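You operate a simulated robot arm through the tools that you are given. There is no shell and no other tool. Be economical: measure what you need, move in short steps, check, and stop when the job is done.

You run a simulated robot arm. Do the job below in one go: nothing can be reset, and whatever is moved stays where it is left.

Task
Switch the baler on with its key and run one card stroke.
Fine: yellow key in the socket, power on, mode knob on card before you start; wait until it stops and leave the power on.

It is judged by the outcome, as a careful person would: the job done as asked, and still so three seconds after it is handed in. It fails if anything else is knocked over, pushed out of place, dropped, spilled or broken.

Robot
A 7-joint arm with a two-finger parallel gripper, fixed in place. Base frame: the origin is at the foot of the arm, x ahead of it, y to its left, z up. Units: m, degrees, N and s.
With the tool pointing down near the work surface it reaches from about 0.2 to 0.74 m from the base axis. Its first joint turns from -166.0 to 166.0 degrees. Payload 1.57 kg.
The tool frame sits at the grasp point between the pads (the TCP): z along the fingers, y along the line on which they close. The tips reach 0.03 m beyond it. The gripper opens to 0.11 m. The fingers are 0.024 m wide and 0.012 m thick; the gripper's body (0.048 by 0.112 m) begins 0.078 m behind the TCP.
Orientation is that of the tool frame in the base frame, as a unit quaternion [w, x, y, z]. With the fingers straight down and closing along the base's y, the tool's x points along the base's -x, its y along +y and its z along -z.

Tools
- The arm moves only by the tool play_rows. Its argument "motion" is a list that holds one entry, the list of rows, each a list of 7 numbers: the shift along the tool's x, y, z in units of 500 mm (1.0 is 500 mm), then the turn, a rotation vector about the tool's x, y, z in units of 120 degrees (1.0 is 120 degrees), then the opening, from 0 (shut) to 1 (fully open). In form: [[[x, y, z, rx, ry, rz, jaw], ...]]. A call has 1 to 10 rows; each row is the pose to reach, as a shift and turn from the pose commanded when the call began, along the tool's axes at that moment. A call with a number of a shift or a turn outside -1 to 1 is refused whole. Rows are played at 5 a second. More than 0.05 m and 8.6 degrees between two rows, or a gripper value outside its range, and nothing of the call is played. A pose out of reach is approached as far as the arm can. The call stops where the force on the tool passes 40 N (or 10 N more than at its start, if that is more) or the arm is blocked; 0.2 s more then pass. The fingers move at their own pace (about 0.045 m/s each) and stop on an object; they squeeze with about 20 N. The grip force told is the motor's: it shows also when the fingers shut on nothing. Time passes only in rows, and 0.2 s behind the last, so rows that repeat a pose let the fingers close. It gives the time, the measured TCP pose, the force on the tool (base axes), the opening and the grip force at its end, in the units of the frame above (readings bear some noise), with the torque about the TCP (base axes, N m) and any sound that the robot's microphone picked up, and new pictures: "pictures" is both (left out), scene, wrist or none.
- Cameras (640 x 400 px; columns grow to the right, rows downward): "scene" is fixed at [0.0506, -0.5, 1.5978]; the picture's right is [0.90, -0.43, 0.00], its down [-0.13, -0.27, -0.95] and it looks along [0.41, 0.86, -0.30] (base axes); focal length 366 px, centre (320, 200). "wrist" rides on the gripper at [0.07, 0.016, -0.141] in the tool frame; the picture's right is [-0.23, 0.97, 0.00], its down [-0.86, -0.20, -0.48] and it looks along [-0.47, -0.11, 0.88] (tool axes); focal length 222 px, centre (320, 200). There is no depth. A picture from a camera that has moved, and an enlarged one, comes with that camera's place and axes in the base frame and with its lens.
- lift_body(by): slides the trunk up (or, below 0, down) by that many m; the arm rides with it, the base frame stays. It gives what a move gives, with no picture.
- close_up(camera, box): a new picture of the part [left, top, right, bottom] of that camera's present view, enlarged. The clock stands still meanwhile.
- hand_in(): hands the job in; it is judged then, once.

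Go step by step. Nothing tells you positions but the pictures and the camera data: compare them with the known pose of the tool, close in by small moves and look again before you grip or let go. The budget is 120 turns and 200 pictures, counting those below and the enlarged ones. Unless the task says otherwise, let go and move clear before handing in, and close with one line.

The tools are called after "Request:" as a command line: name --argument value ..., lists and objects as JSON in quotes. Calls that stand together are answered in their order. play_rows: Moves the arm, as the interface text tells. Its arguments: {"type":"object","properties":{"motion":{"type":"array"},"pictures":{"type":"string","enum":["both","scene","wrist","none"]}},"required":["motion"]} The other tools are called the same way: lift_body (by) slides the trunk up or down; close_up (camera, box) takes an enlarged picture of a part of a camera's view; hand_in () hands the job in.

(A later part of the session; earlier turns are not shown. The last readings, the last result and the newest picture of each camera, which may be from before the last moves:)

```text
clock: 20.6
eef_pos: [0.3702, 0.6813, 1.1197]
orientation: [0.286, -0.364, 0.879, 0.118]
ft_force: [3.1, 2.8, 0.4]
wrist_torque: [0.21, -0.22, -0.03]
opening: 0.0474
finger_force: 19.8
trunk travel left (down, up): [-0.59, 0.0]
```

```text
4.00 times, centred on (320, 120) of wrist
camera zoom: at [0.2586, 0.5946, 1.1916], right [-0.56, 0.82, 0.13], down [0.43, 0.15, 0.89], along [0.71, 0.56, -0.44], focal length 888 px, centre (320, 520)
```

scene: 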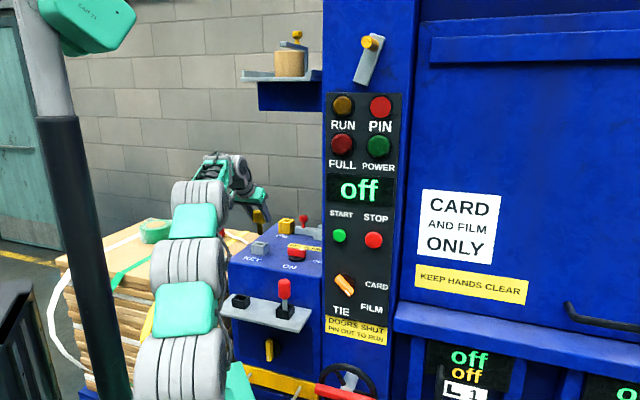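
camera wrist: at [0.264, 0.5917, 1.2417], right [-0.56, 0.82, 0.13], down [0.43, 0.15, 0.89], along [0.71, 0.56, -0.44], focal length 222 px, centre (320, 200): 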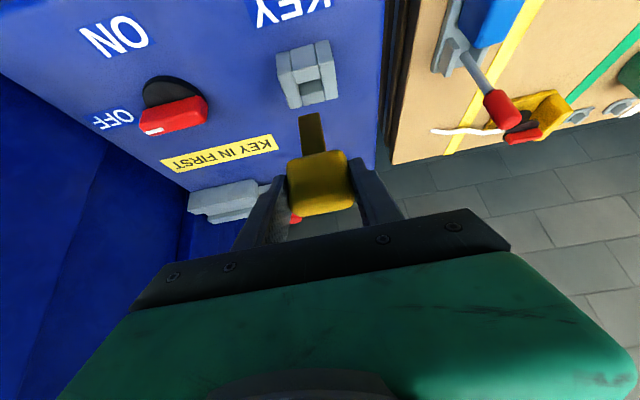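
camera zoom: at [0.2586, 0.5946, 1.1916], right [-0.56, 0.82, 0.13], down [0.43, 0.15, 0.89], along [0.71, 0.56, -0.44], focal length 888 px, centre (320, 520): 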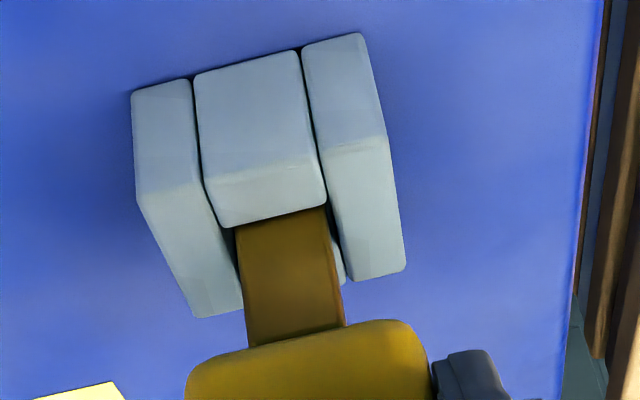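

Request:
play_rows --motion '[[[-0.0049, 0, 0.0035, 0, 0, 0, 0.2], [0.0069, 0, 0.0197, 0, 0, 0, 0.2], [0.0128, 0, 0.0278, 0, 0, 0, 0.2], [0.0186, 0, 0.0359, 0, 0, 0, 0.2]]]' --pictures "none"

Request:
close_up --camera "scene" --box '[235, 220, 283, 250]'

```text
clock: 21.6
eef_pos: [0.3725, 0.6846, 1.0996]
orientation: [0.287, -0.364, 0.878, 0.119]
ft_force: [0.0, 1.1, 2.0]
wrist_torque: [-0.01, 0.01, -0.03]
opening: 0.0474
finger_force: 20.1
trunk travel left (down, up): [-0.59, 0.0]
```

```text
13.33 times, centred on (259, 235) of scene
camera zoom: at [0.0506, -0.5, 1.5978], right [0.9, -0.43, 0.0], down [-0.13, -0.27, -0.95], along [0.41, 0.86, -0.3], focal length 4886 px, centre (1133, -267)
```

zoom: 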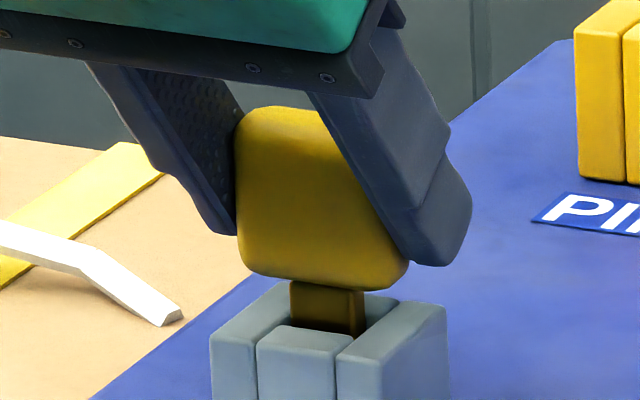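

Request:
play_rows --motion '[[[0.0035, 0, 0.0049, 0, 0, 0, 0.2], [0.0071, 0, 0.0097, 0, 0, 0, 0.2], [0.0106, 0, 0.0146, 0, 0, 0, 0.2], [0.0141, 0, 0.0194, 0, 0, 0, 0.2]]]' --pictures "none"

Request:
close_up --camera "scene" --box '[235, 220, 283, 250]'

```text
clock: 22.6
eef_pos: [0.3711, 0.6833, 1.0891]
orientation: [0.286, -0.364, 0.878, 0.119]
ft_force: [0.2, 0.0, 15.0]
wrist_torque: [-0.03, -0.01, -0.02]
opening: 0.0472
finger_force: 20.6
trunk travel left (down, up): [-0.59, 0.0]
```

```text
13.33 times, centred on (259, 235) of scene
camera zoom: at [0.0506, -0.5, 1.5978], right [0.9, -0.43, 0.0], down [-0.13, -0.27, -0.95], along [0.41, 0.86, -0.3], focal length 4886 px, centre (1133, -267)
```

zoom: 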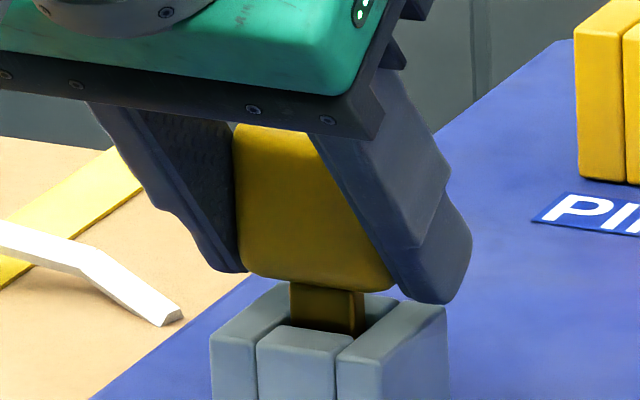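

Key is bottomed in the socket. Releasing and backing off along the tool axis.

Request:
play_rows --motion '[[[0, 0, 0, 0, 0, 0, 0.65], [0, 0, 0, 0, 0, 0, 0.65], [0, 0, 0, 0, 0, 0, 0.65], [0, 0, -0.08, 0, 0, 0, 0.65], [0, 0, -0.16, 0, 0, 0, 0.65], [0, 0, -0.24, 0, 0, 0, 0.65]]]'

Request:
close_up --camera "scene" --box '[225, 210, 337, 280]'

Request:
close_up --camera "wrist" --box '[60, 40, 400, 250]'

```text
clock: 24.0
eef_pos: [0.3215, 0.6336, 1.1861]
orientation: [0.286, -0.365, 0.878, 0.119]
ft_force: [0.4, 0.1, 0.3]
wrist_torque: [0.0, 0.0, -0.02]
opening: 0.0714
finger_force: 0.0
trunk travel left (down, up): [-0.59, 0.0]
camera wrist: at [0.2102, 0.5471, 1.2578], right [-0.56, 0.82, 0.13], down [0.43, 0.15, 0.89], along [0.71, 0.56, -0.44], focal length 222 px, centre (320, 200)
```

scene: 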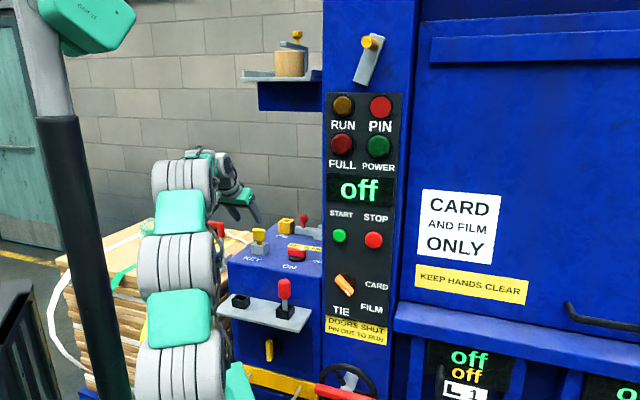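
wrist: 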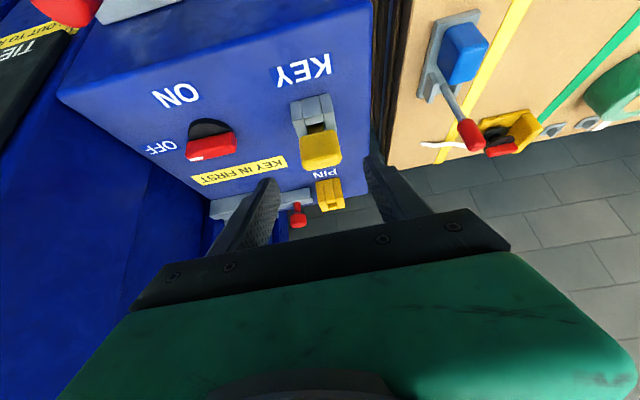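

```text
5.71 times, centred on (281, 245) of scene
camera zoom: at [0.0506, -0.5, 1.5978], right [0.9, -0.43, 0.0], down [-0.13, -0.27, -0.95], along [0.41, 0.86, -0.3], focal length 2094 px, centre (543, -57)
```

zoom: 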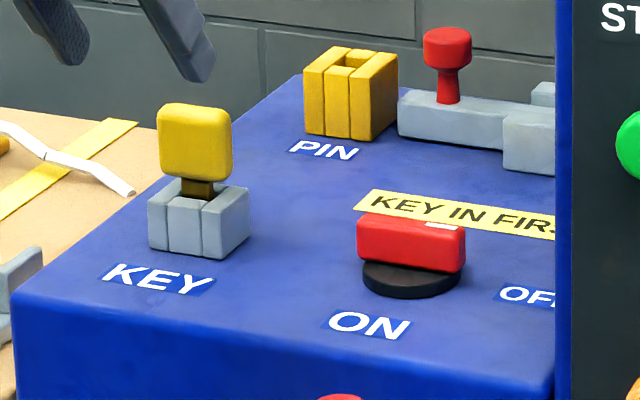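

```text
1.88 times, centred on (230, 145) of wrist
camera zoom: at [0.2102, 0.5471, 1.2578], right [-0.56, 0.82, 0.13], down [0.43, 0.15, 0.89], along [0.71, 0.56, -0.44], focal length 418 px, centre (489, 304)
```

zoom: 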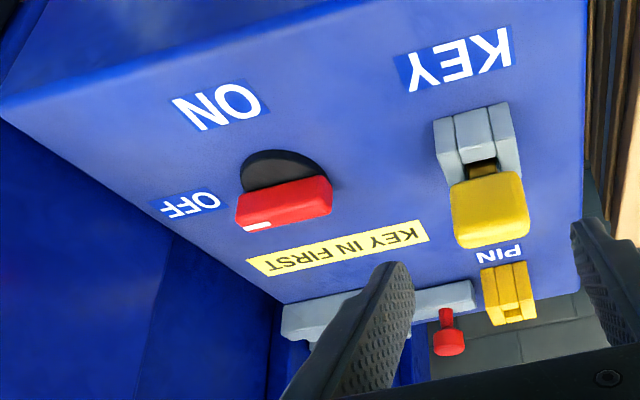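

Request:
close_up --camera "scene" --box '[275, 235, 323, 265]'

Request:
close_up --camera "wrist" --box '[140, 80, 268, 160]'

```text
13.33 times, centred on (299, 250) of scene
camera zoom: at [0.0506, -0.5, 1.5978], right [0.9, -0.43, 0.0], down [-0.13, -0.27, -0.95], along [0.41, 0.86, -0.3], focal length 4886 px, centre (600, -467)
```

zoom: 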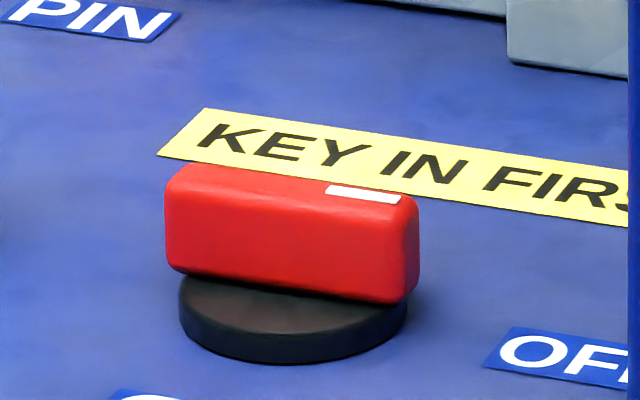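

```text
5.00 times, centred on (204, 120) of wrist
camera zoom: at [0.2102, 0.5471, 1.2578], right [-0.56, 0.82, 0.13], down [0.43, 0.15, 0.89], along [0.71, 0.56, -0.44], focal length 1111 px, centre (900, 600)
```

zoom: 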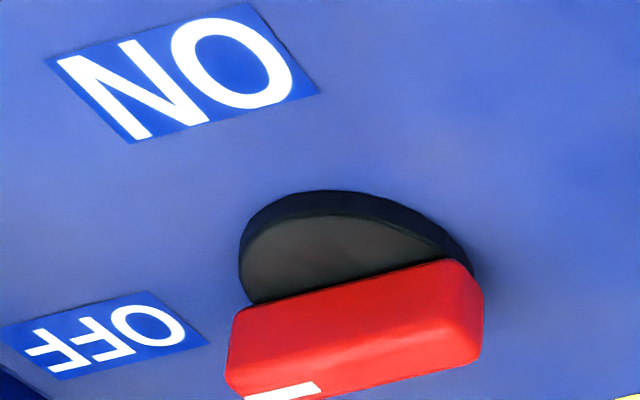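

Key is standing in the socket. Next the red rotary switch: mark is toward OFF, ON is at the front; it's too far for a top-down grip, so I'll push its left end with closed fingers. First position with less tilt.

Request:
play_rows --motion '[[[0, -0.08, 0, 0, 0, 0, 0.3], [0, -0.16, 0, 0, 0, 0, 0], [0, -0.24, 0, 0, 0.046, 0, 0], [0.001, -0.24, 0.044, 0, 0.0917, 0, 0], [0.002, -0.24, 0.0876, 0, 0.0917, 0, 0], [0.002, -0.24, 0.0876, 0, 0.0917, 0, 0], [0.002, -0.24, 0.0876, 0, 0.0917, 0, 0]]]'

Request:
close_up --camera "scene" --box '[235, 205, 331, 265]'

```text
clock: 25.6
eef_pos: [0.4248, 0.5684, 1.1479]
orientation: [0.2, -0.373, 0.902, 0.082]
ft_force: [0.3, 0.2, -0.6]
wrist_torque: [-0.01, 0.0, 0.01]
opening: 0.0
finger_force: 19.9
trunk travel left (down, up): [-0.59, 0.0]
camera wrist: at [0.3252, 0.4925, 1.2458], right [-0.54, 0.83, 0.1], down [0.55, 0.26, 0.79], along [0.64, 0.48, -0.6], focal length 222 px, centre (320, 200)
```

scene: 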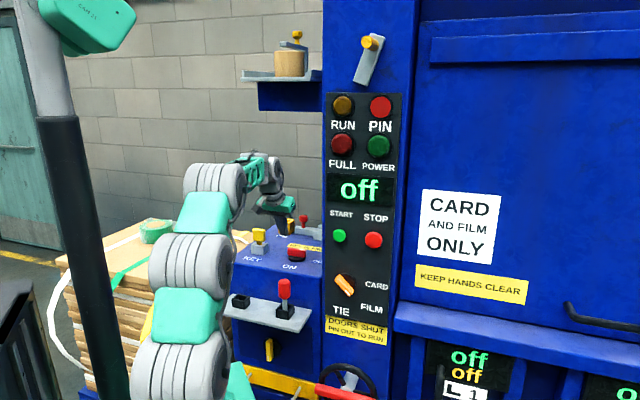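
wrist: 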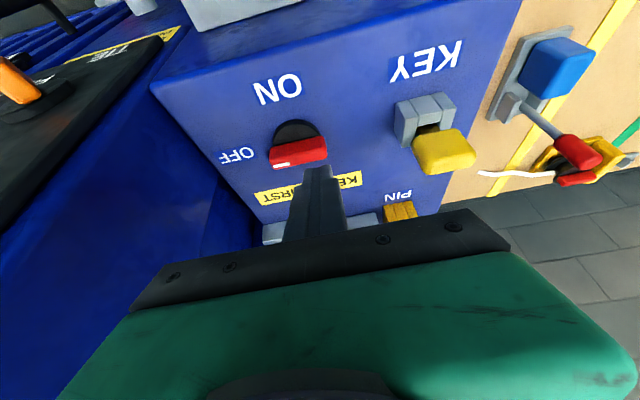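

```text
6.67 times, centred on (283, 235) of scene
camera zoom: at [0.0506, -0.5, 1.5978], right [0.9, -0.43, 0.0], down [-0.13, -0.27, -0.95], along [0.41, 0.86, -0.3], focal length 2443 px, centre (567, -33)
```

zoom: 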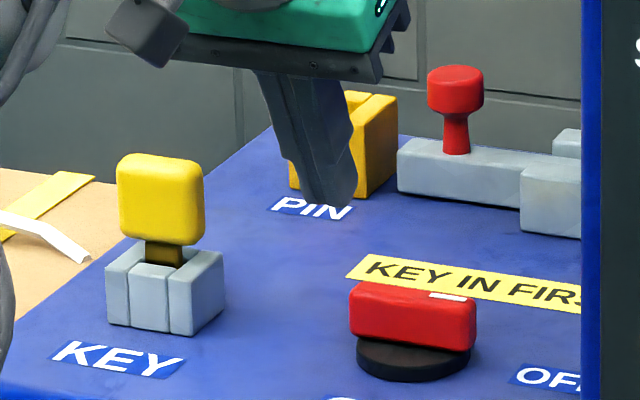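

Request:
play_rows --motion '[[[0.03, -0.012, 0.07, 0, 0, 0, 0], [0.05, -0.012, 0.12, 0, 0, 0, 0], [0.0656, -0.012, 0.1548, 0, 0, 0, 0], [0.0656, -0.012, 0.1548, 0, 0, 0, 0]]]' --pictures "wrist"

Request:
close_up --camera "scene" --box '[251, 225, 331, 275]'

```text
clock: 26.6
eef_pos: [0.4315, 0.5658, 1.0646]
orientation: [0.2, -0.374, 0.902, 0.082]
ft_force: [-0.3, -0.8, -0.3]
wrist_torque: [0.01, -0.01, -0.02]
opening: 0.0001
finger_force: 20.0
trunk travel left (down, up): [-0.59, 0.0]
camera wrist: at [0.3317, 0.4894, 1.1611], right [-0.54, 0.83, 0.1], down [0.55, 0.26, 0.8], along [0.64, 0.48, -0.6], focal length 222 px, centre (320, 200)
```

wrist: 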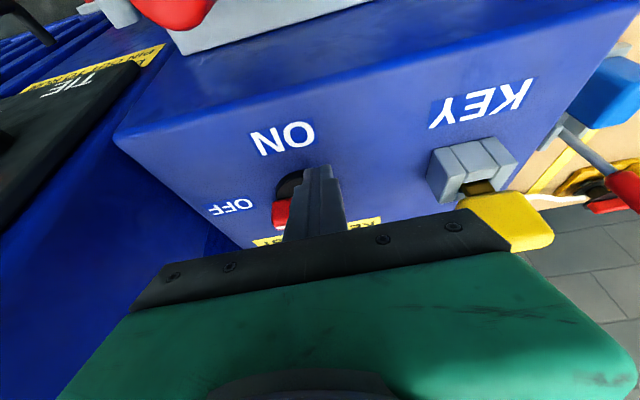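

```text
8.00 times, centred on (291, 250) of scene
camera zoom: at [0.0506, -0.5, 1.5978], right [0.9, -0.43, 0.0], down [-0.13, -0.27, -0.95], along [0.41, 0.86, -0.3], focal length 2932 px, centre (552, -200)
```

zoom: 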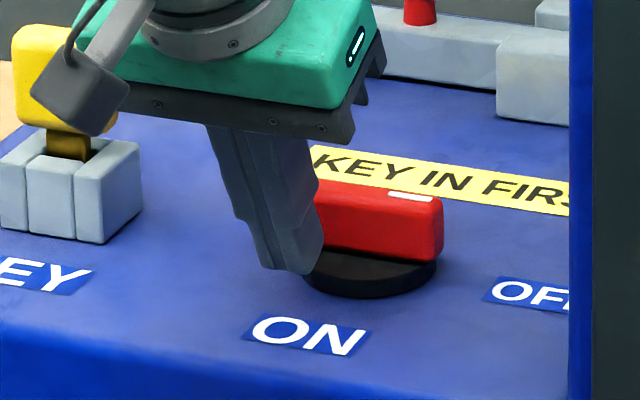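

Request:
play_rows --motion '[[[-0.0181, 0, 0.0085, 0, 0, 0, 0], [-0.0362, 0, 0.0169, 0, 0, 0, 0], [-0.0453, 0, 0.0211, 0, 0, 0, 0], [-0.0543, 0, 0.0254, 0, 0, 0, 0]]]' --pictures "none"

Request:
close_up --camera "scene" --box '[251, 225, 331, 275]'

```text
clock: 27.6
eef_pos: [0.4542, 0.5866, 1.0624]
orientation: [0.201, -0.374, 0.902, 0.083]
ft_force: [-5.2, 9.3, -4.4]
wrist_torque: [0.19, 0.14, 0.13]
opening: 0.0
finger_force: 20.0
trunk travel left (down, up): [-0.59, 0.0]
```

```text
8.00 times, centred on (291, 250) of scene
camera zoom: at [0.0506, -0.5, 1.5978], right [0.9, -0.43, 0.0], down [-0.13, -0.27, -0.95], along [0.41, 0.86, -0.3], focal length 2932 px, centre (552, -200)
```

zoom: 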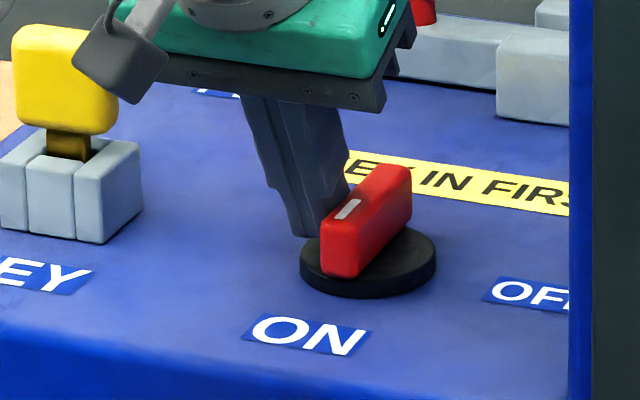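

Request:
play_rows --motion '[[[-0.0091, 0, 0.0042, 0, 0, 0, 0], [-0.0181, 0, 0.0085, 0, 0, 0, 0], [-0.0272, 0, 0.0127, 0, 0, 0, 0]]]' --pictures "scene"

Request:
close_up --camera "scene" --box '[251, 225, 331, 275]'

```text
clock: 28.4
eef_pos: [0.4628, 0.5955, 1.0668]
orientation: [0.201, -0.374, 0.902, 0.083]
ft_force: [-7.5, 0.8, 1.7]
wrist_torque: [-0.01, 0.1, 0.01]
opening: 0.0001
finger_force: 20.0
trunk travel left (down, up): [-0.59, 0.0]
```

scene: 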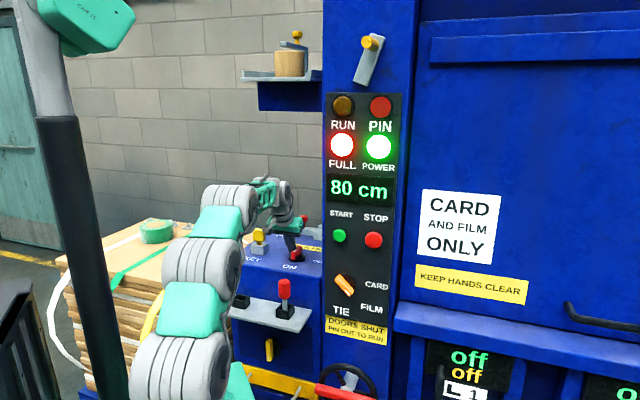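

```text
8.00 times, centred on (291, 250) of scene
camera zoom: at [0.0506, -0.5, 1.5978], right [0.9, -0.43, 0.0], down [-0.13, -0.27, -0.95], along [0.41, 0.86, -0.3], focal length 2932 px, centre (552, -200)
```

zoom: 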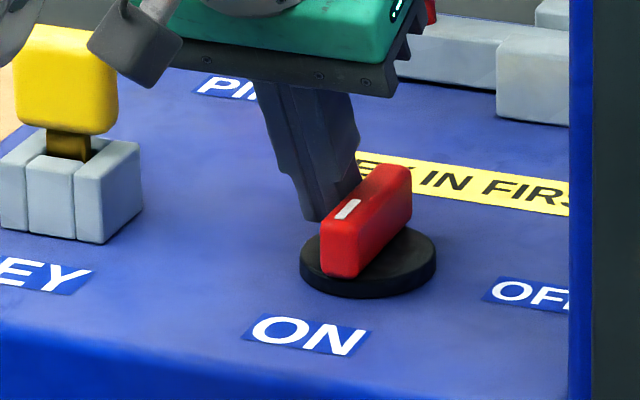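

Request:
play_rows --motion '[[[0.0, 0.016, -0.06, 0, 0, 0, 0], [0, 0.016, -0.14, 0, 0, 0, 0], [0, 0.016, -0.22, 0, 0, 0, 0]]]'

Request:
close_up --camera "scene" --box '[320, 205, 416, 325]'

Request:
close_up --camera "scene" --box '[320, 85, 416, 205]'

```text
clock: 29.2
eef_pos: [0.4257, 0.5688, 1.1632]
orientation: [0.2, -0.373, 0.902, 0.083]
ft_force: [-0.5, 0.2, -0.6]
wrist_torque: [0.0, -0.01, 0.05]
opening: 0.0
finger_force: 20.1
trunk travel left (down, up): [-0.59, 0.0]
camera wrist: at [0.3263, 0.4936, 1.2601], right [-0.54, 0.83, 0.1], down [0.55, 0.26, 0.79], along [0.64, 0.48, -0.6], focal length 222 px, centre (320, 200)
```

scene: 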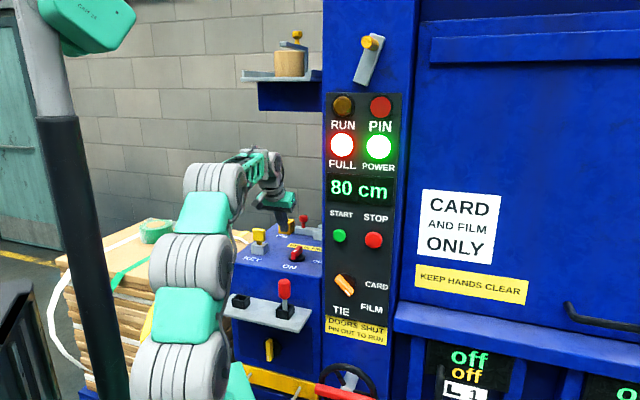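
wrist: 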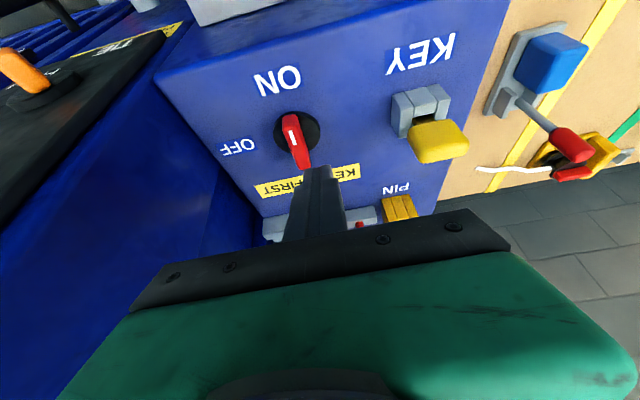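

```text
3.33 times, centred on (368, 265) of scene
camera zoom: at [0.0506, -0.5, 1.5978], right [0.9, -0.43, 0.0], down [-0.13, -0.27, -0.95], along [0.41, 0.86, -0.3], focal length 1222 px, centre (160, -17)
```

zoom: 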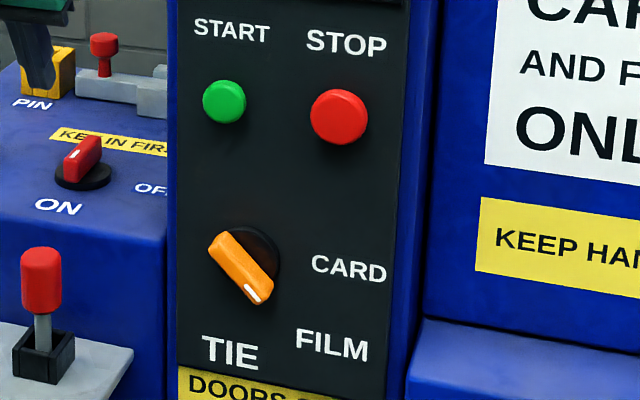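

```text
3.33 times, centred on (368, 145) of scene
camera zoom: at [0.0506, -0.5, 1.5978], right [0.9, -0.43, 0.0], down [-0.13, -0.27, -0.95], along [0.41, 0.86, -0.3], focal length 1222 px, centre (160, 383)
```

zoom: 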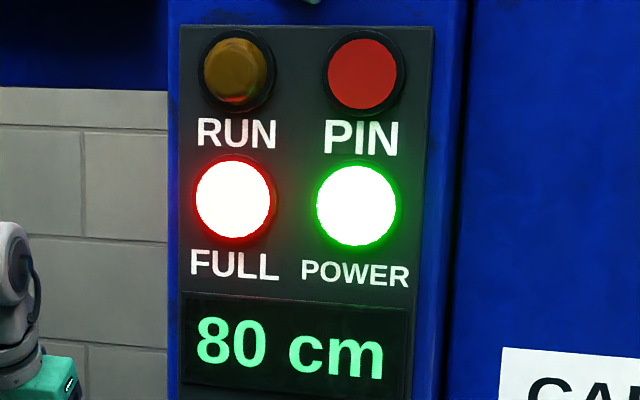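

Power is on (POWER lit, 80 cm shown; FULL lamp also lit). The mode knob's mark points to FILM; it must go to CARD. I'll back off and swing round to face the panel with the tool horizontal.

Request:
play_rows --motion '[[[0.07, 0, -0.048, 0, 0, 0, 0], [0.14, 0, -0.095, 0, 0, 0, 0], [0.21, 0, -0.142, 0, 0, 0, 0], [0.28, 0, -0.19, 0, 0, 0, 0], [0.35, 0, -0.237, 0, 0, 0, 0], [0.419, 0, -0.284, 0, 0, 0, 0]]]' --pictures "none"

Request:
play_rows --motion '[[[0, -0.06, 0, 0, -0.068, 0, 0.3], [0, -0.12, 0, 0, -0.136, 0, 0.5], [0, -0.18, 0, 0, -0.204, 0, 0.7], [0, -0.24, 0, 0, -0.272, 0, 0.7], [0, -0.3, 0, 0, -0.34, 0, 0.7], [0, -0.36, 0, 0, -0.407, 0, 0.7], [0, -0.42, 0, 0, -0.474, 0, 0.7], [0, -0.476, 0, 0, -0.5417, 0, 0.7]]]'

```text
clock: 30.6
eef_pos: [0.2434, 0.3925, 1.2048]
orientation: [0.2, -0.373, 0.902, 0.082]
ft_force: [-0.5, 0.0, 0.8]
wrist_torque: [0.02, -0.04, 0.01]
opening: 0.0
finger_force: 20.3
trunk travel left (down, up): [-0.59, 0.0]
```

```text
clock: 32.2
eef_pos: [0.2973, 0.34, 1.2091]
orientation: [0.548, -0.403, 0.654, 0.331]
ft_force: [0.9, -0.8, -0.3]
wrist_torque: [-0.01, -0.01, 0.04]
opening: 0.077
finger_force: 0.1
trunk travel left (down, up): [-0.59, 0.0]
stopped in row 7: the arm was blocked; the commanded pose is now the measured one
camera wrist: at [0.2124, 0.2114, 1.165], right [-0.85, 0.48, 0.22], down [0.03, -0.37, 0.93], along [0.53, 0.8, 0.3], focal length 222 px, centre (320, 200)
```

scene: 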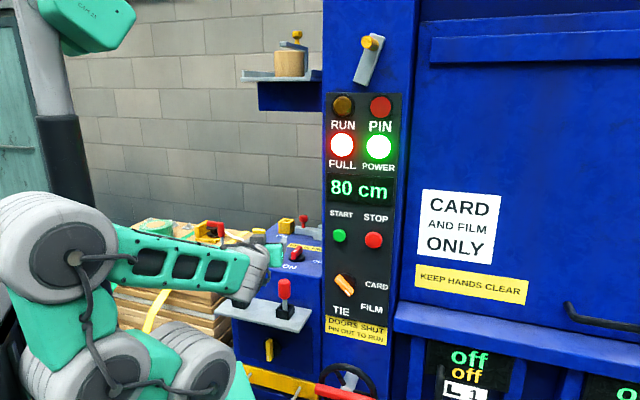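
wrist: 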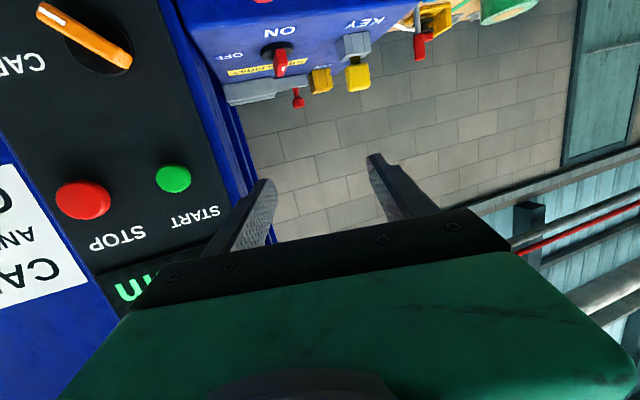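

Request:
play_rows --motion '[[[0.02, -0.06, 0.0085, 0.0, 0.0, 0.0, 0.7], [0.04, -0.12, 0.017, 0.0294, 0.0003, 0.0054, 0.7], [0.058, -0.18, 0.0255, 0.0587, 0.0005, 0.0107, 0.7], [0.077, -0.24, 0.034, 0.0881, 0.0008, 0.0161, 0.7], [0.097, -0.3, 0.0425, 0.1174, 0.001, 0.0214, 0.7], [0.116, -0.359, 0.051, 0.1468, 0.0013, 0.0268, 0.7], [0.116, -0.359, 0.051, 0.1468, 0.0013, 0.0268, 0.7]]]'

```text
clock: 33.8
eef_pos: [0.4629, 0.269, 1.1483]
orientation: [0.591, -0.296, 0.711, 0.241]
ft_force: [0.3, -1.1, -0.1]
wrist_torque: [-0.01, 0.0, 0.01]
opening: 0.0771
finger_force: 0.0
trunk travel left (down, up): [-0.59, 0.0]
camera wrist: at [0.343, 0.1737, 1.1042], right [-0.66, 0.72, 0.22], down [-0.09, -0.36, 0.93], along [0.75, 0.59, 0.3], focal length 222 px, centre (320, 200)
```

scene: 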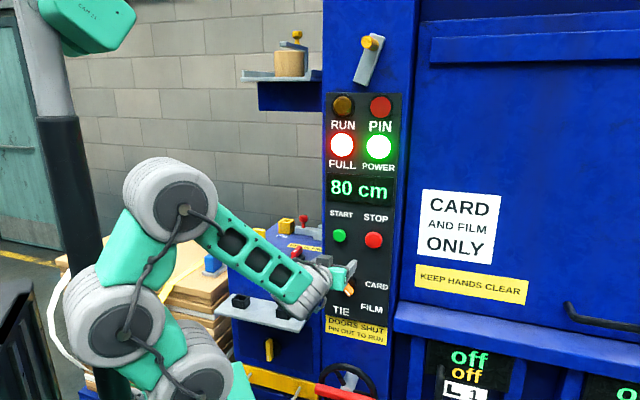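
wrist: 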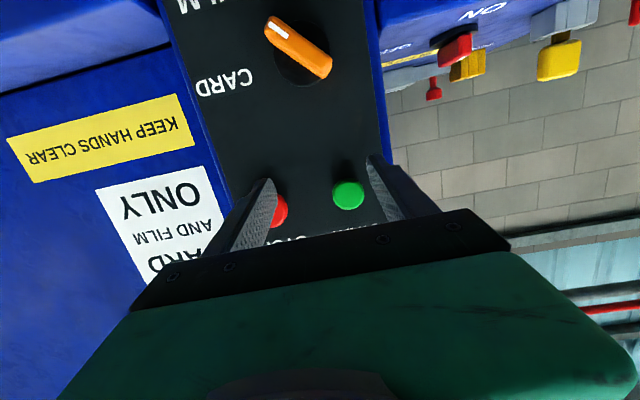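

Request:
close_up --camera "wrist" --box '[220, 0, 380, 100]'

Request:
close_up --camera "scene" --box '[320, 250, 400, 300]'

```text
4.00 times, centred on (300, 50) of wrist
camera zoom: at [0.343, 0.1737, 1.1042], right [-0.66, 0.72, 0.22], down [-0.09, -0.36, 0.93], along [0.75, 0.59, 0.3], focal length 888 px, centre (400, 800)
```

zoom: 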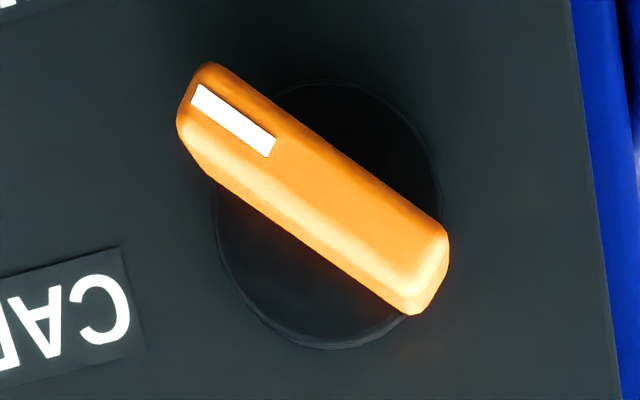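

```text
8.00 times, centred on (360, 275) of scene
camera zoom: at [0.0506, -0.5, 1.5978], right [0.9, -0.43, 0.0], down [-0.13, -0.27, -0.95], along [0.41, 0.86, -0.3], focal length 2932 px, centre (0, -400)
```

zoom: 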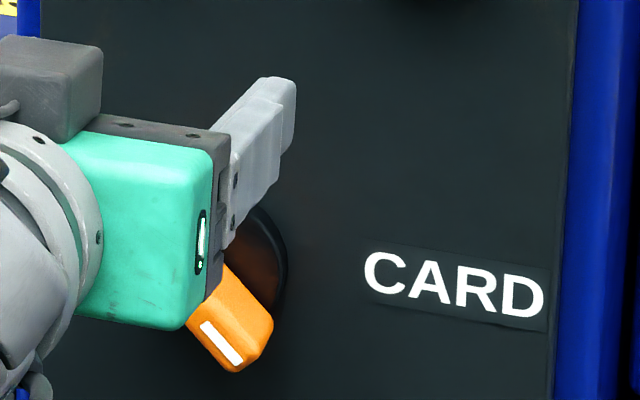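

Request:
play_rows --motion '[[[0.075, 0, 0.0245, 0, -0.03, 0, 0.6], [0.15, 0, 0.049, 0, -0.06, 0, 0.6], [0.2264, 0, 0.0734, 0, -0.0894, 0, 0.6], [0.2264, 0, 0.0734, 0, -0.0894, 0, 0.6]]]' --pictures "none"

Request:
play_rows --motion '[[[0, 0, 0, 0, 0, -0.0625, 0.6], [0, 0, 0, 0, 0, -0.125, 0.6], [0, 0, 0, 0, 0, -0.1875, 0.6], [0, 0, 0, 0, 0, -0.25, 0.6], [0, 0, 0, 0, 0, -0.3125, 0.6], [0, 0, 0, 0, 0, -0.375, 0.6], [0, 0, 0, 0, 0, -0.375, 0.6]]]'

```text
clock: 34.8
eef_pos: [0.4735, 0.2813, 1.0287]
orientation: [0.656, -0.273, 0.65, 0.268]
ft_force: [0.6, 0.2, 0.0]
wrist_torque: [0.01, 0.03, 0.02]
opening: 0.066
finger_force: 0.0
trunk travel left (down, up): [-0.59, 0.0]
```

```text
clock: 36.4
eef_pos: [0.4762, 0.2796, 1.0292]
orientation: [0.708, -0.502, 0.497, -0.004]
ft_force: [0.6, -0.6, 0.1]
wrist_torque: [-0.02, -0.01, 0.01]
opening: 0.066
finger_force: 0.2
trunk travel left (down, up): [-0.59, 0.0]
camera wrist: at [0.4018, 0.1528, 0.9666], right [-0.59, 0.6, -0.54], down [-0.67, -0.01, 0.74], along [0.44, 0.8, 0.41], focal length 222 px, centre (320, 200)
```

scene: 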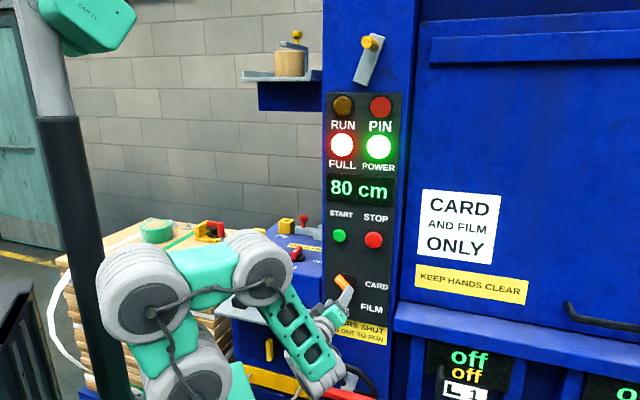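
wrist: 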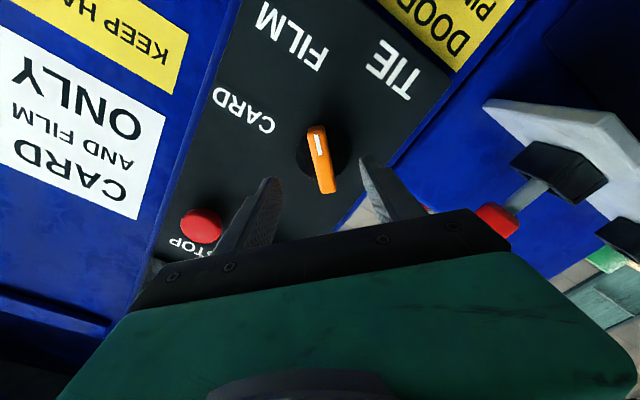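

Request:
play_rows --motion '[[[0, 0.002, 0.04, 0, 0, 0, 0.6], [0, 0.002, 0.08, 0, 0, 0, 0.6], [0, 0.002, 0.11, 0, 0, 0, 0.6]]]' --pictures "wrist"

Request:
close_up --camera "wrist" --box '[240, 100, 400, 200]'

Request:
close_up --camera "scene" --box '[320, 250, 400, 300]'

```text
clock: 37.2
eef_pos: [0.5136, 0.3195, 1.0295]
orientation: [0.709, -0.501, 0.497, -0.004]
ft_force: [0.9, 0.1, -0.4]
wrist_torque: [-0.01, 0.02, -0.02]
opening: 0.0661
finger_force: 0.0
trunk travel left (down, up): [-0.59, 0.0]
camera wrist: at [0.4405, 0.1926, 0.9669], right [-0.6, 0.6, -0.53], down [-0.67, -0.01, 0.74], along [0.44, 0.8, 0.41], focal length 222 px, centre (320, 200)
```

wrist: 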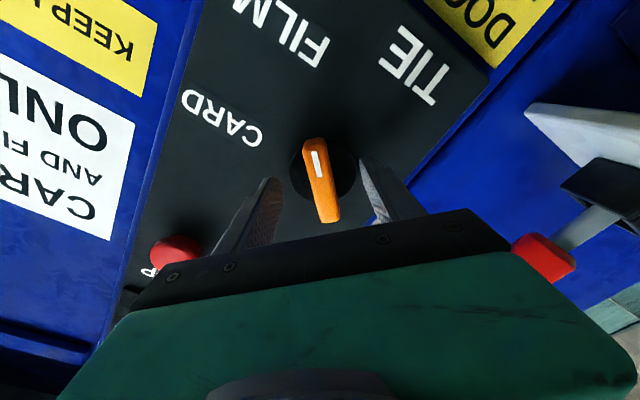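

```text
4.00 times, centred on (320, 150) of wrist
camera zoom: at [0.4405, 0.1926, 0.9669], right [-0.6, 0.6, -0.53], down [-0.67, -0.01, 0.74], along [0.44, 0.8, 0.41], focal length 888 px, centre (320, 400)
```

zoom: 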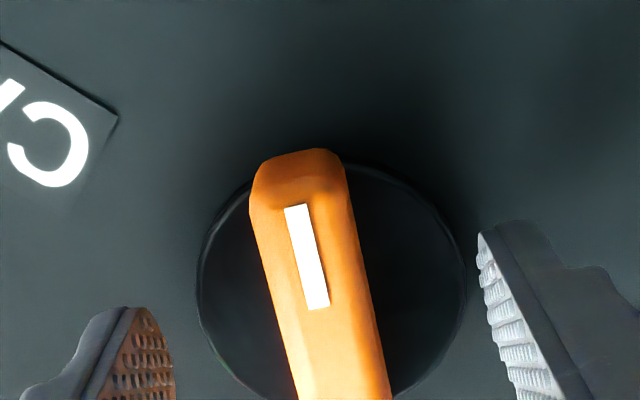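

```text
8.00 times, centred on (360, 275) of scene
camera zoom: at [0.0506, -0.5, 1.5978], right [0.9, -0.43, 0.0], down [-0.13, -0.27, -0.95], along [0.41, 0.86, -0.3], focal length 2932 px, centre (0, -400)
```

zoom: 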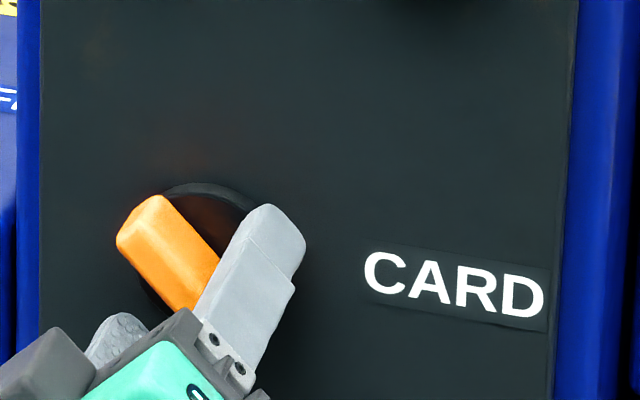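

Request:
play_rows --motion '[[[0, 0, 0, 0, 0, 0, 0.3], [0, 0, 0, 0, 0, 0, 0.1], [0, 0, 0, 0, 0, 0, 0.1], [0, 0, 0, 0, 0, 0, 0.1]]]' --pictures "wrist"

```text
clock: 38.2
eef_pos: [0.514, 0.3199, 1.028]
orientation: [0.707, -0.502, 0.498, -0.003]
ft_force: [-2.5, 2.7, -4.9]
wrist_torque: [0.02, -0.06, 0.37]
opening: 0.018
finger_force: 21.0
trunk travel left (down, up): [-0.59, 0.0]
camera wrist: at [0.4397, 0.1929, 0.966], right [-0.6, 0.6, -0.53], down [-0.67, -0.01, 0.74], along [0.44, 0.8, 0.41], focal length 222 px, centre (320, 200)
```

wrist: 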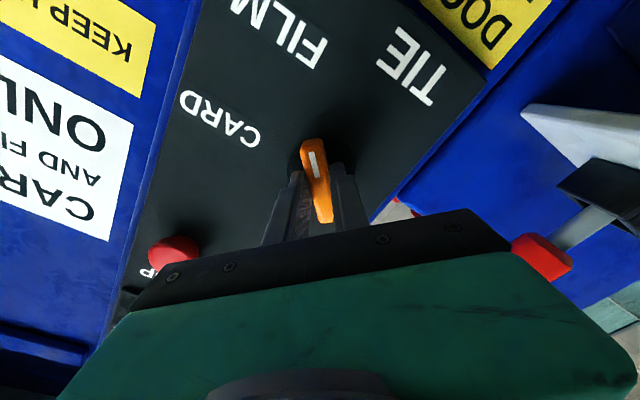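

Request:
play_rows --motion '[[[0, 0.003, 0, 0, 0, -0.0625, 0.1], [0, 0.003, 0, 0, 0, -0.125, 0.1], [0, 0.003, 0, 0, 0, -0.1875, 0.1], [0, 0.003, 0, 0, 0, -0.25, 0.1], [0, 0.003, 0, 0, 0, -0.3125, 0.1], [0, 0.003, 0, 0, 0, -0.375, 0.1], [0, 0.003, 0, 0, 0, -0.375, 0.1]]]'

```text
clock: 39.8
eef_pos: [0.5133, 0.3201, 1.0295]
orientation: [0.654, -0.652, 0.268, -0.275]
ft_force: [3.2, -2.1, 10.4]
wrist_torque: [0.2, 0.7, 0.02]
opening: 0.0175
finger_force: 32.7
trunk travel left (down, up): [-0.59, 0.0]
camera wrist: at [0.4621, 0.1702, 1.0119], right [-0.15, 0.16, -0.98], down [-0.94, 0.27, 0.19], along [0.29, 0.95, 0.11], focal length 222 px, centre (320, 200)
```

scene: 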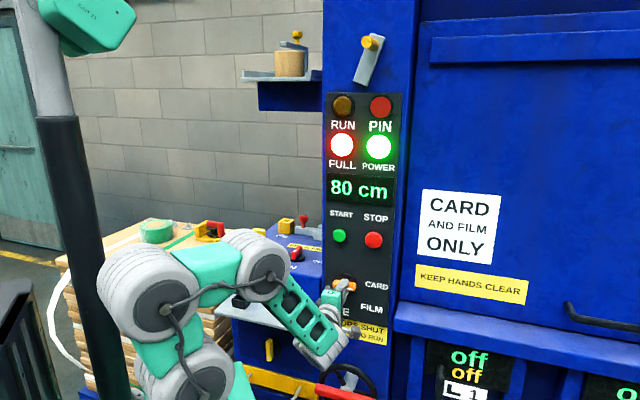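
wrist: 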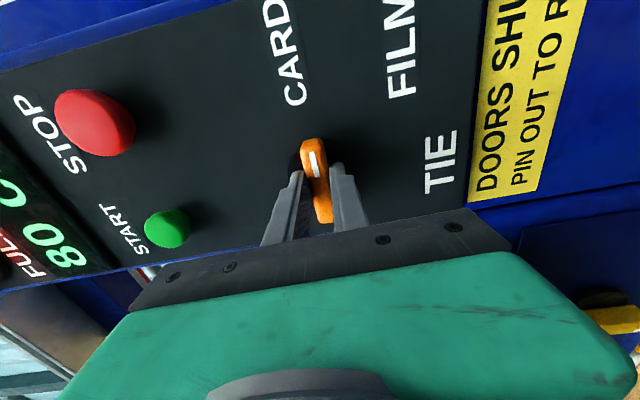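

Request:
play_rows --motion '[[[0, 0, 0, 0, 0, 0, 0.6], [0, 0, 0, 0, 0, 0, 0.6], [0, 0, 0, 0, 0, 0, 0.6], [0, 0, -0.07, 0, 0, 0, 0.6], [0, 0, -0.14, 0, 0, 0, 0.6]]]'

Request:
close_up --camera "wrist" --box '[200, 40, 440, 190]'

```text
clock: 41.0
eef_pos: [0.4626, 0.2722, 1.0282]
orientation: [-0.653, 0.653, -0.268, 0.274]
ft_force: [-0.1, 0.0, -0.2]
wrist_torque: [0.01, 0.05, -0.04]
opening: 0.0658
finger_force: 0.0
trunk travel left (down, up): [-0.59, 0.0]
camera wrist: at [0.411, 0.1223, 1.0109], right [-0.15, 0.16, -0.98], down [-0.94, 0.27, 0.19], along [0.29, 0.95, 0.11], focal length 222 px, centre (320, 200)
```

scene: 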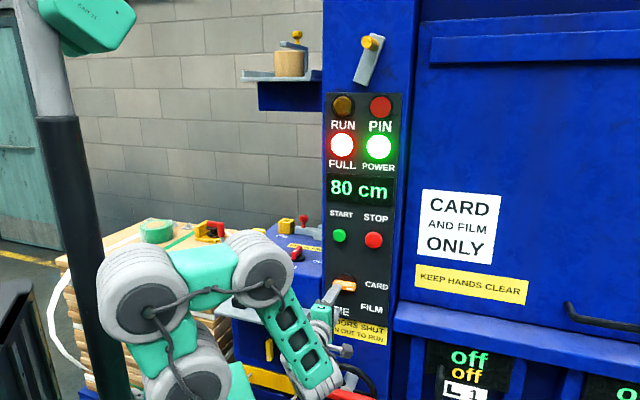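
wrist: 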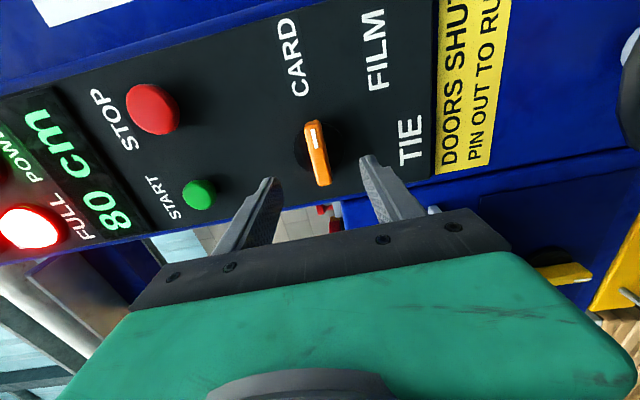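

```text
2.67 times, centred on (320, 115) of wrist
camera zoom: at [0.411, 0.1223, 1.0109], right [-0.15, 0.16, -0.98], down [-0.94, 0.27, 0.19], along [0.29, 0.95, 0.11], focal length 592 px, centre (320, 427)
```

zoom: 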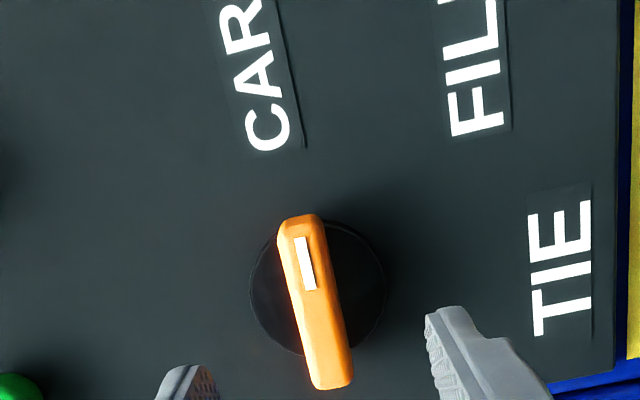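

Knob is on CARD. Now to START with closed fingers, roughly at z 1.185.

Request:
play_rows --motion '[[[-0.011, -0.08, 0, 0, 0, 0, 0.2], [-0.022, -0.16, 0, 0, 0, 0, 0], [-0.033, -0.24, 0, 0, 0, 0, 0], [-0.044, -0.314, 0.03, 0, 0, 0, 0], [-0.044, -0.314, 0.07, 0, 0, 0, 0], [-0.044, -0.314, 0.07, 0, 0, 0, 0]]]'

Request:
close_up --camera "scene" --box '[300, 205, 396, 265]'

Request:
close_up --camera "wrist" --box '[200, 80, 440, 230]'

```text
clock: 42.4
eef_pos: [0.4703, 0.3125, 1.1832]
orientation: [-0.652, 0.654, -0.268, 0.275]
ft_force: [0.3, -0.2, 0.1]
wrist_torque: [0.01, -0.01, -0.02]
opening: 0.0
finger_force: 20.6
trunk travel left (down, up): [-0.59, 0.0]
camera wrist: at [0.4195, 0.1636, 1.1654], right [-0.15, 0.16, -0.98], down [-0.94, 0.27, 0.19], along [0.29, 0.95, 0.11], focal length 222 px, centre (320, 200)
```

scene: 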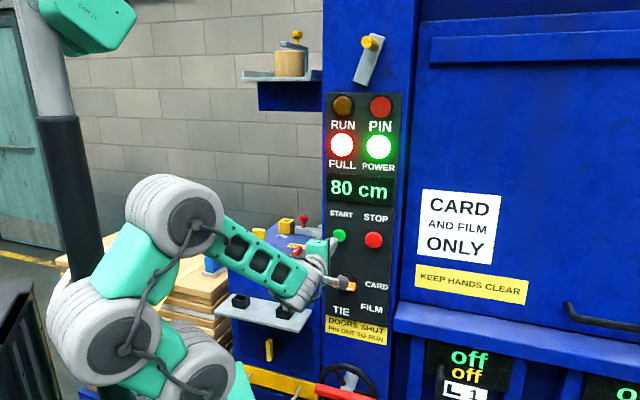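
wrist: 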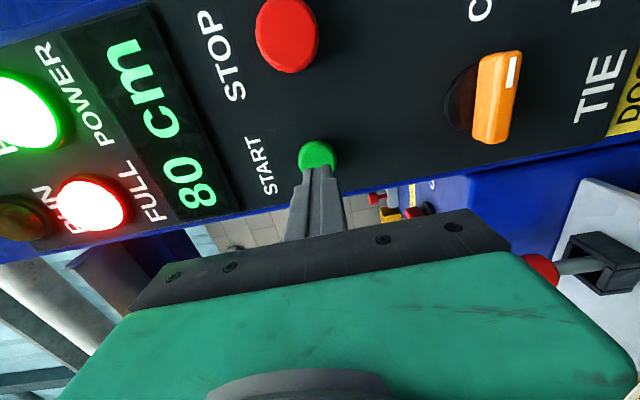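

```text
6.67 times, centred on (348, 235) of scene
camera zoom: at [0.0506, -0.5, 1.5978], right [0.9, -0.43, 0.0], down [-0.13, -0.27, -0.95], along [0.41, 0.86, -0.3], focal length 2443 px, centre (133, -33)
```

zoom: 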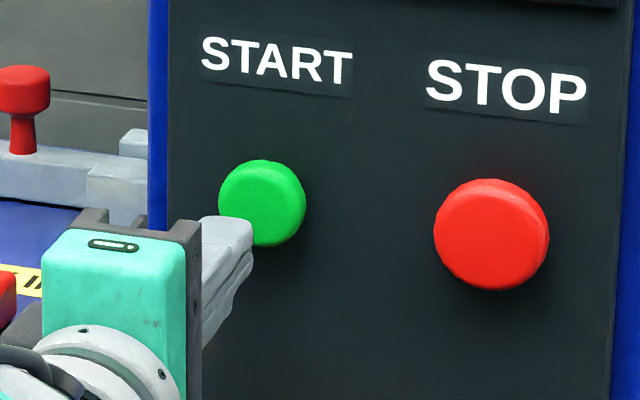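

```text
2.67 times, centred on (320, 155) of wrist
camera zoom: at [0.4195, 0.1636, 1.1654], right [-0.15, 0.16, -0.98], down [-0.94, 0.27, 0.19], along [0.29, 0.95, 0.11], focal length 592 px, centre (320, 320)
```

zoom: 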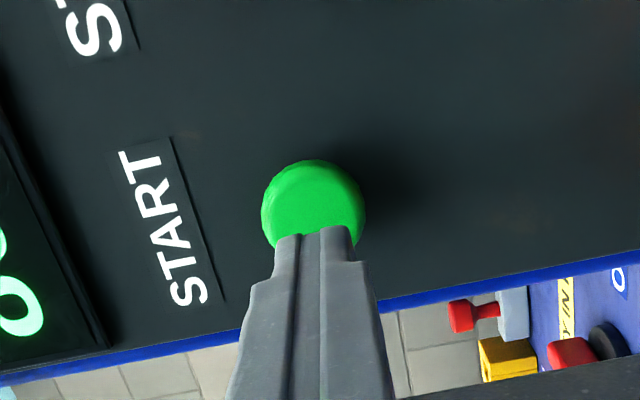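

Request:
play_rows --motion '[[[0, 0, 0.04, 0, 0, 0, 0], [0, 0, 0.06, 0, 0, 0, 0], [0, 0, 0.07, 0, 0, 0, 0], [0, 0, 0.08, 0, 0, 0, 0]]]' --pictures "scene"

```text
clock: 43.4
eef_pos: [0.4971, 0.3384, 1.1836]
orientation: [0.653, -0.653, 0.267, -0.274]
ft_force: [-12.9, -11.0, -0.3]
wrist_torque: [0.05, 0.0, -0.01]
opening: 0.0
finger_force: 20.7
trunk travel left (down, up): [-0.59, 0.0]
```

scene: 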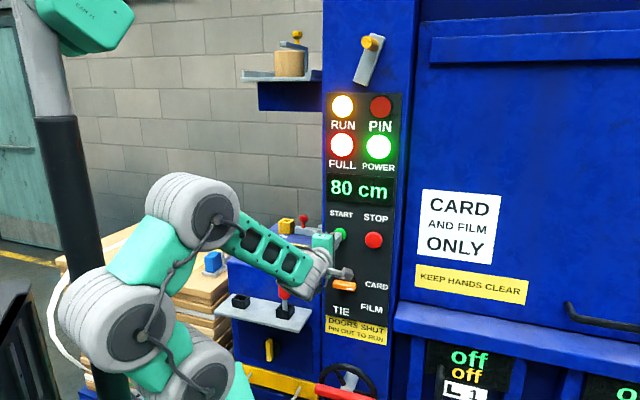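

RUN is lit: the stroke has started. I'll back off from the button and watch.

Request:
play_rows --motion '[[[0, 0, -0.05, 0, 0, 0, 0], [0, 0, -0.13, 0, 0, 0, 0], [0, 0, -0.13, 0, 0, 0, 0], [0, 0, -0.13, 0, 0, 0, 0], [0, 0, -0.13, 0, 0, 0, 0], [0, 0, -0.13, 0, 0, 0, 0], [0, 0, -0.13, 0, 0, 0, 0], [0, 0, -0.13, 0, 0, 0, 0], [0, 0, -0.13, 0, 0, 0, 0], [0, 0, -0.13, 0, 0, 0, 0]]]' --pictures "scene"

```text
clock: 45.6
eef_pos: [0.4546, 0.2965, 1.1841]
orientation: [0.653, -0.653, 0.268, -0.274]
ft_force: [0.4, 0.0, -0.2]
wrist_torque: [0.02, 0.01, -0.01]
opening: 0.0
finger_force: 19.8
trunk travel left (down, up): [-0.59, 0.0]
```

scene: 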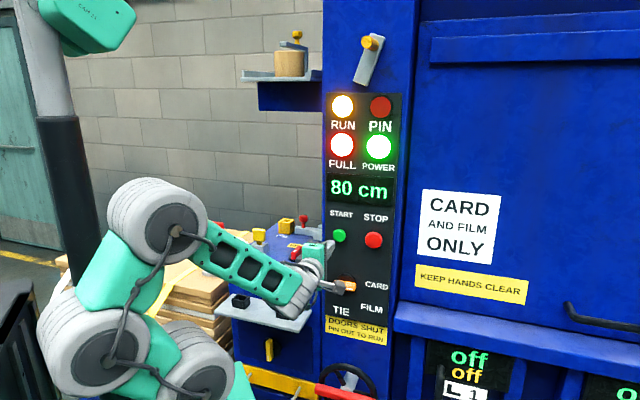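

Request:
play_rows --motion '[[[0, 0, 0, 0, 0, 0, 0], [0, 0, 0, 0, 0, 0, 0], [0, 0, 0, 0, 0, 0, 0], [0, 0, 0, 0, 0, 0, 0], [0, 0, 0, 0, 0, 0, 0], [0, 0, 0, 0, 0, 0, 0], [0, 0, 0, 0, 0, 0, 0], [0, 0, 0, 0, 0, 0, 0], [0, 0, 0, 0, 0, 0, 0], [0, 0, 0, 0, 0, 0, 0]]]' --pictures "none"

Request:
play_rows --motion '[[[0, 0, 0, 0, 0, 0, 0], [0, 0, 0, 0, 0, 0, 0], [0, 0, 0, 0, 0, 0, 0], [0, 0, 0, 0, 0, 0, 0], [0, 0, 0, 0, 0, 0, 0], [0, 0, 0, 0, 0, 0, 0], [0, 0, 0, 0, 0, 0, 0], [0, 0, 0, 0, 0, 0, 0], [0, 0, 0, 0, 0, 0, 0], [0, 0, 0, 0, 0, 0, 0]]]' --pictures "scene"

```text
clock: 47.8
eef_pos: [0.4532, 0.2965, 1.1852]
orientation: [0.653, -0.653, 0.267, -0.275]
ft_force: [-0.1, 0.2, 1.0]
wrist_torque: [0.03, 0.01, 0.0]
opening: 0.0
finger_force: 20.4
trunk travel left (down, up): [-0.59, 0.0]
```

```text
clock: 50.0
eef_pos: [0.4537, 0.2965, 1.1845]
orientation: [-0.653, 0.654, -0.267, 0.274]
ft_force: [-0.1, -0.8, 0.8]
wrist_torque: [0.01, -0.03, 0.0]
opening: 0.0001
finger_force: 20.1
trunk travel left (down, up): [-0.59, 0.0]
```

scene: 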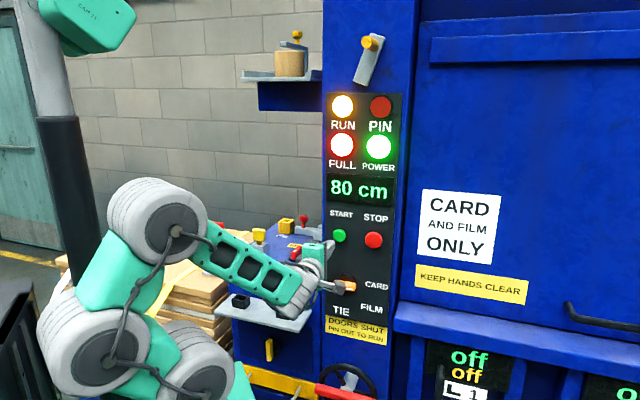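

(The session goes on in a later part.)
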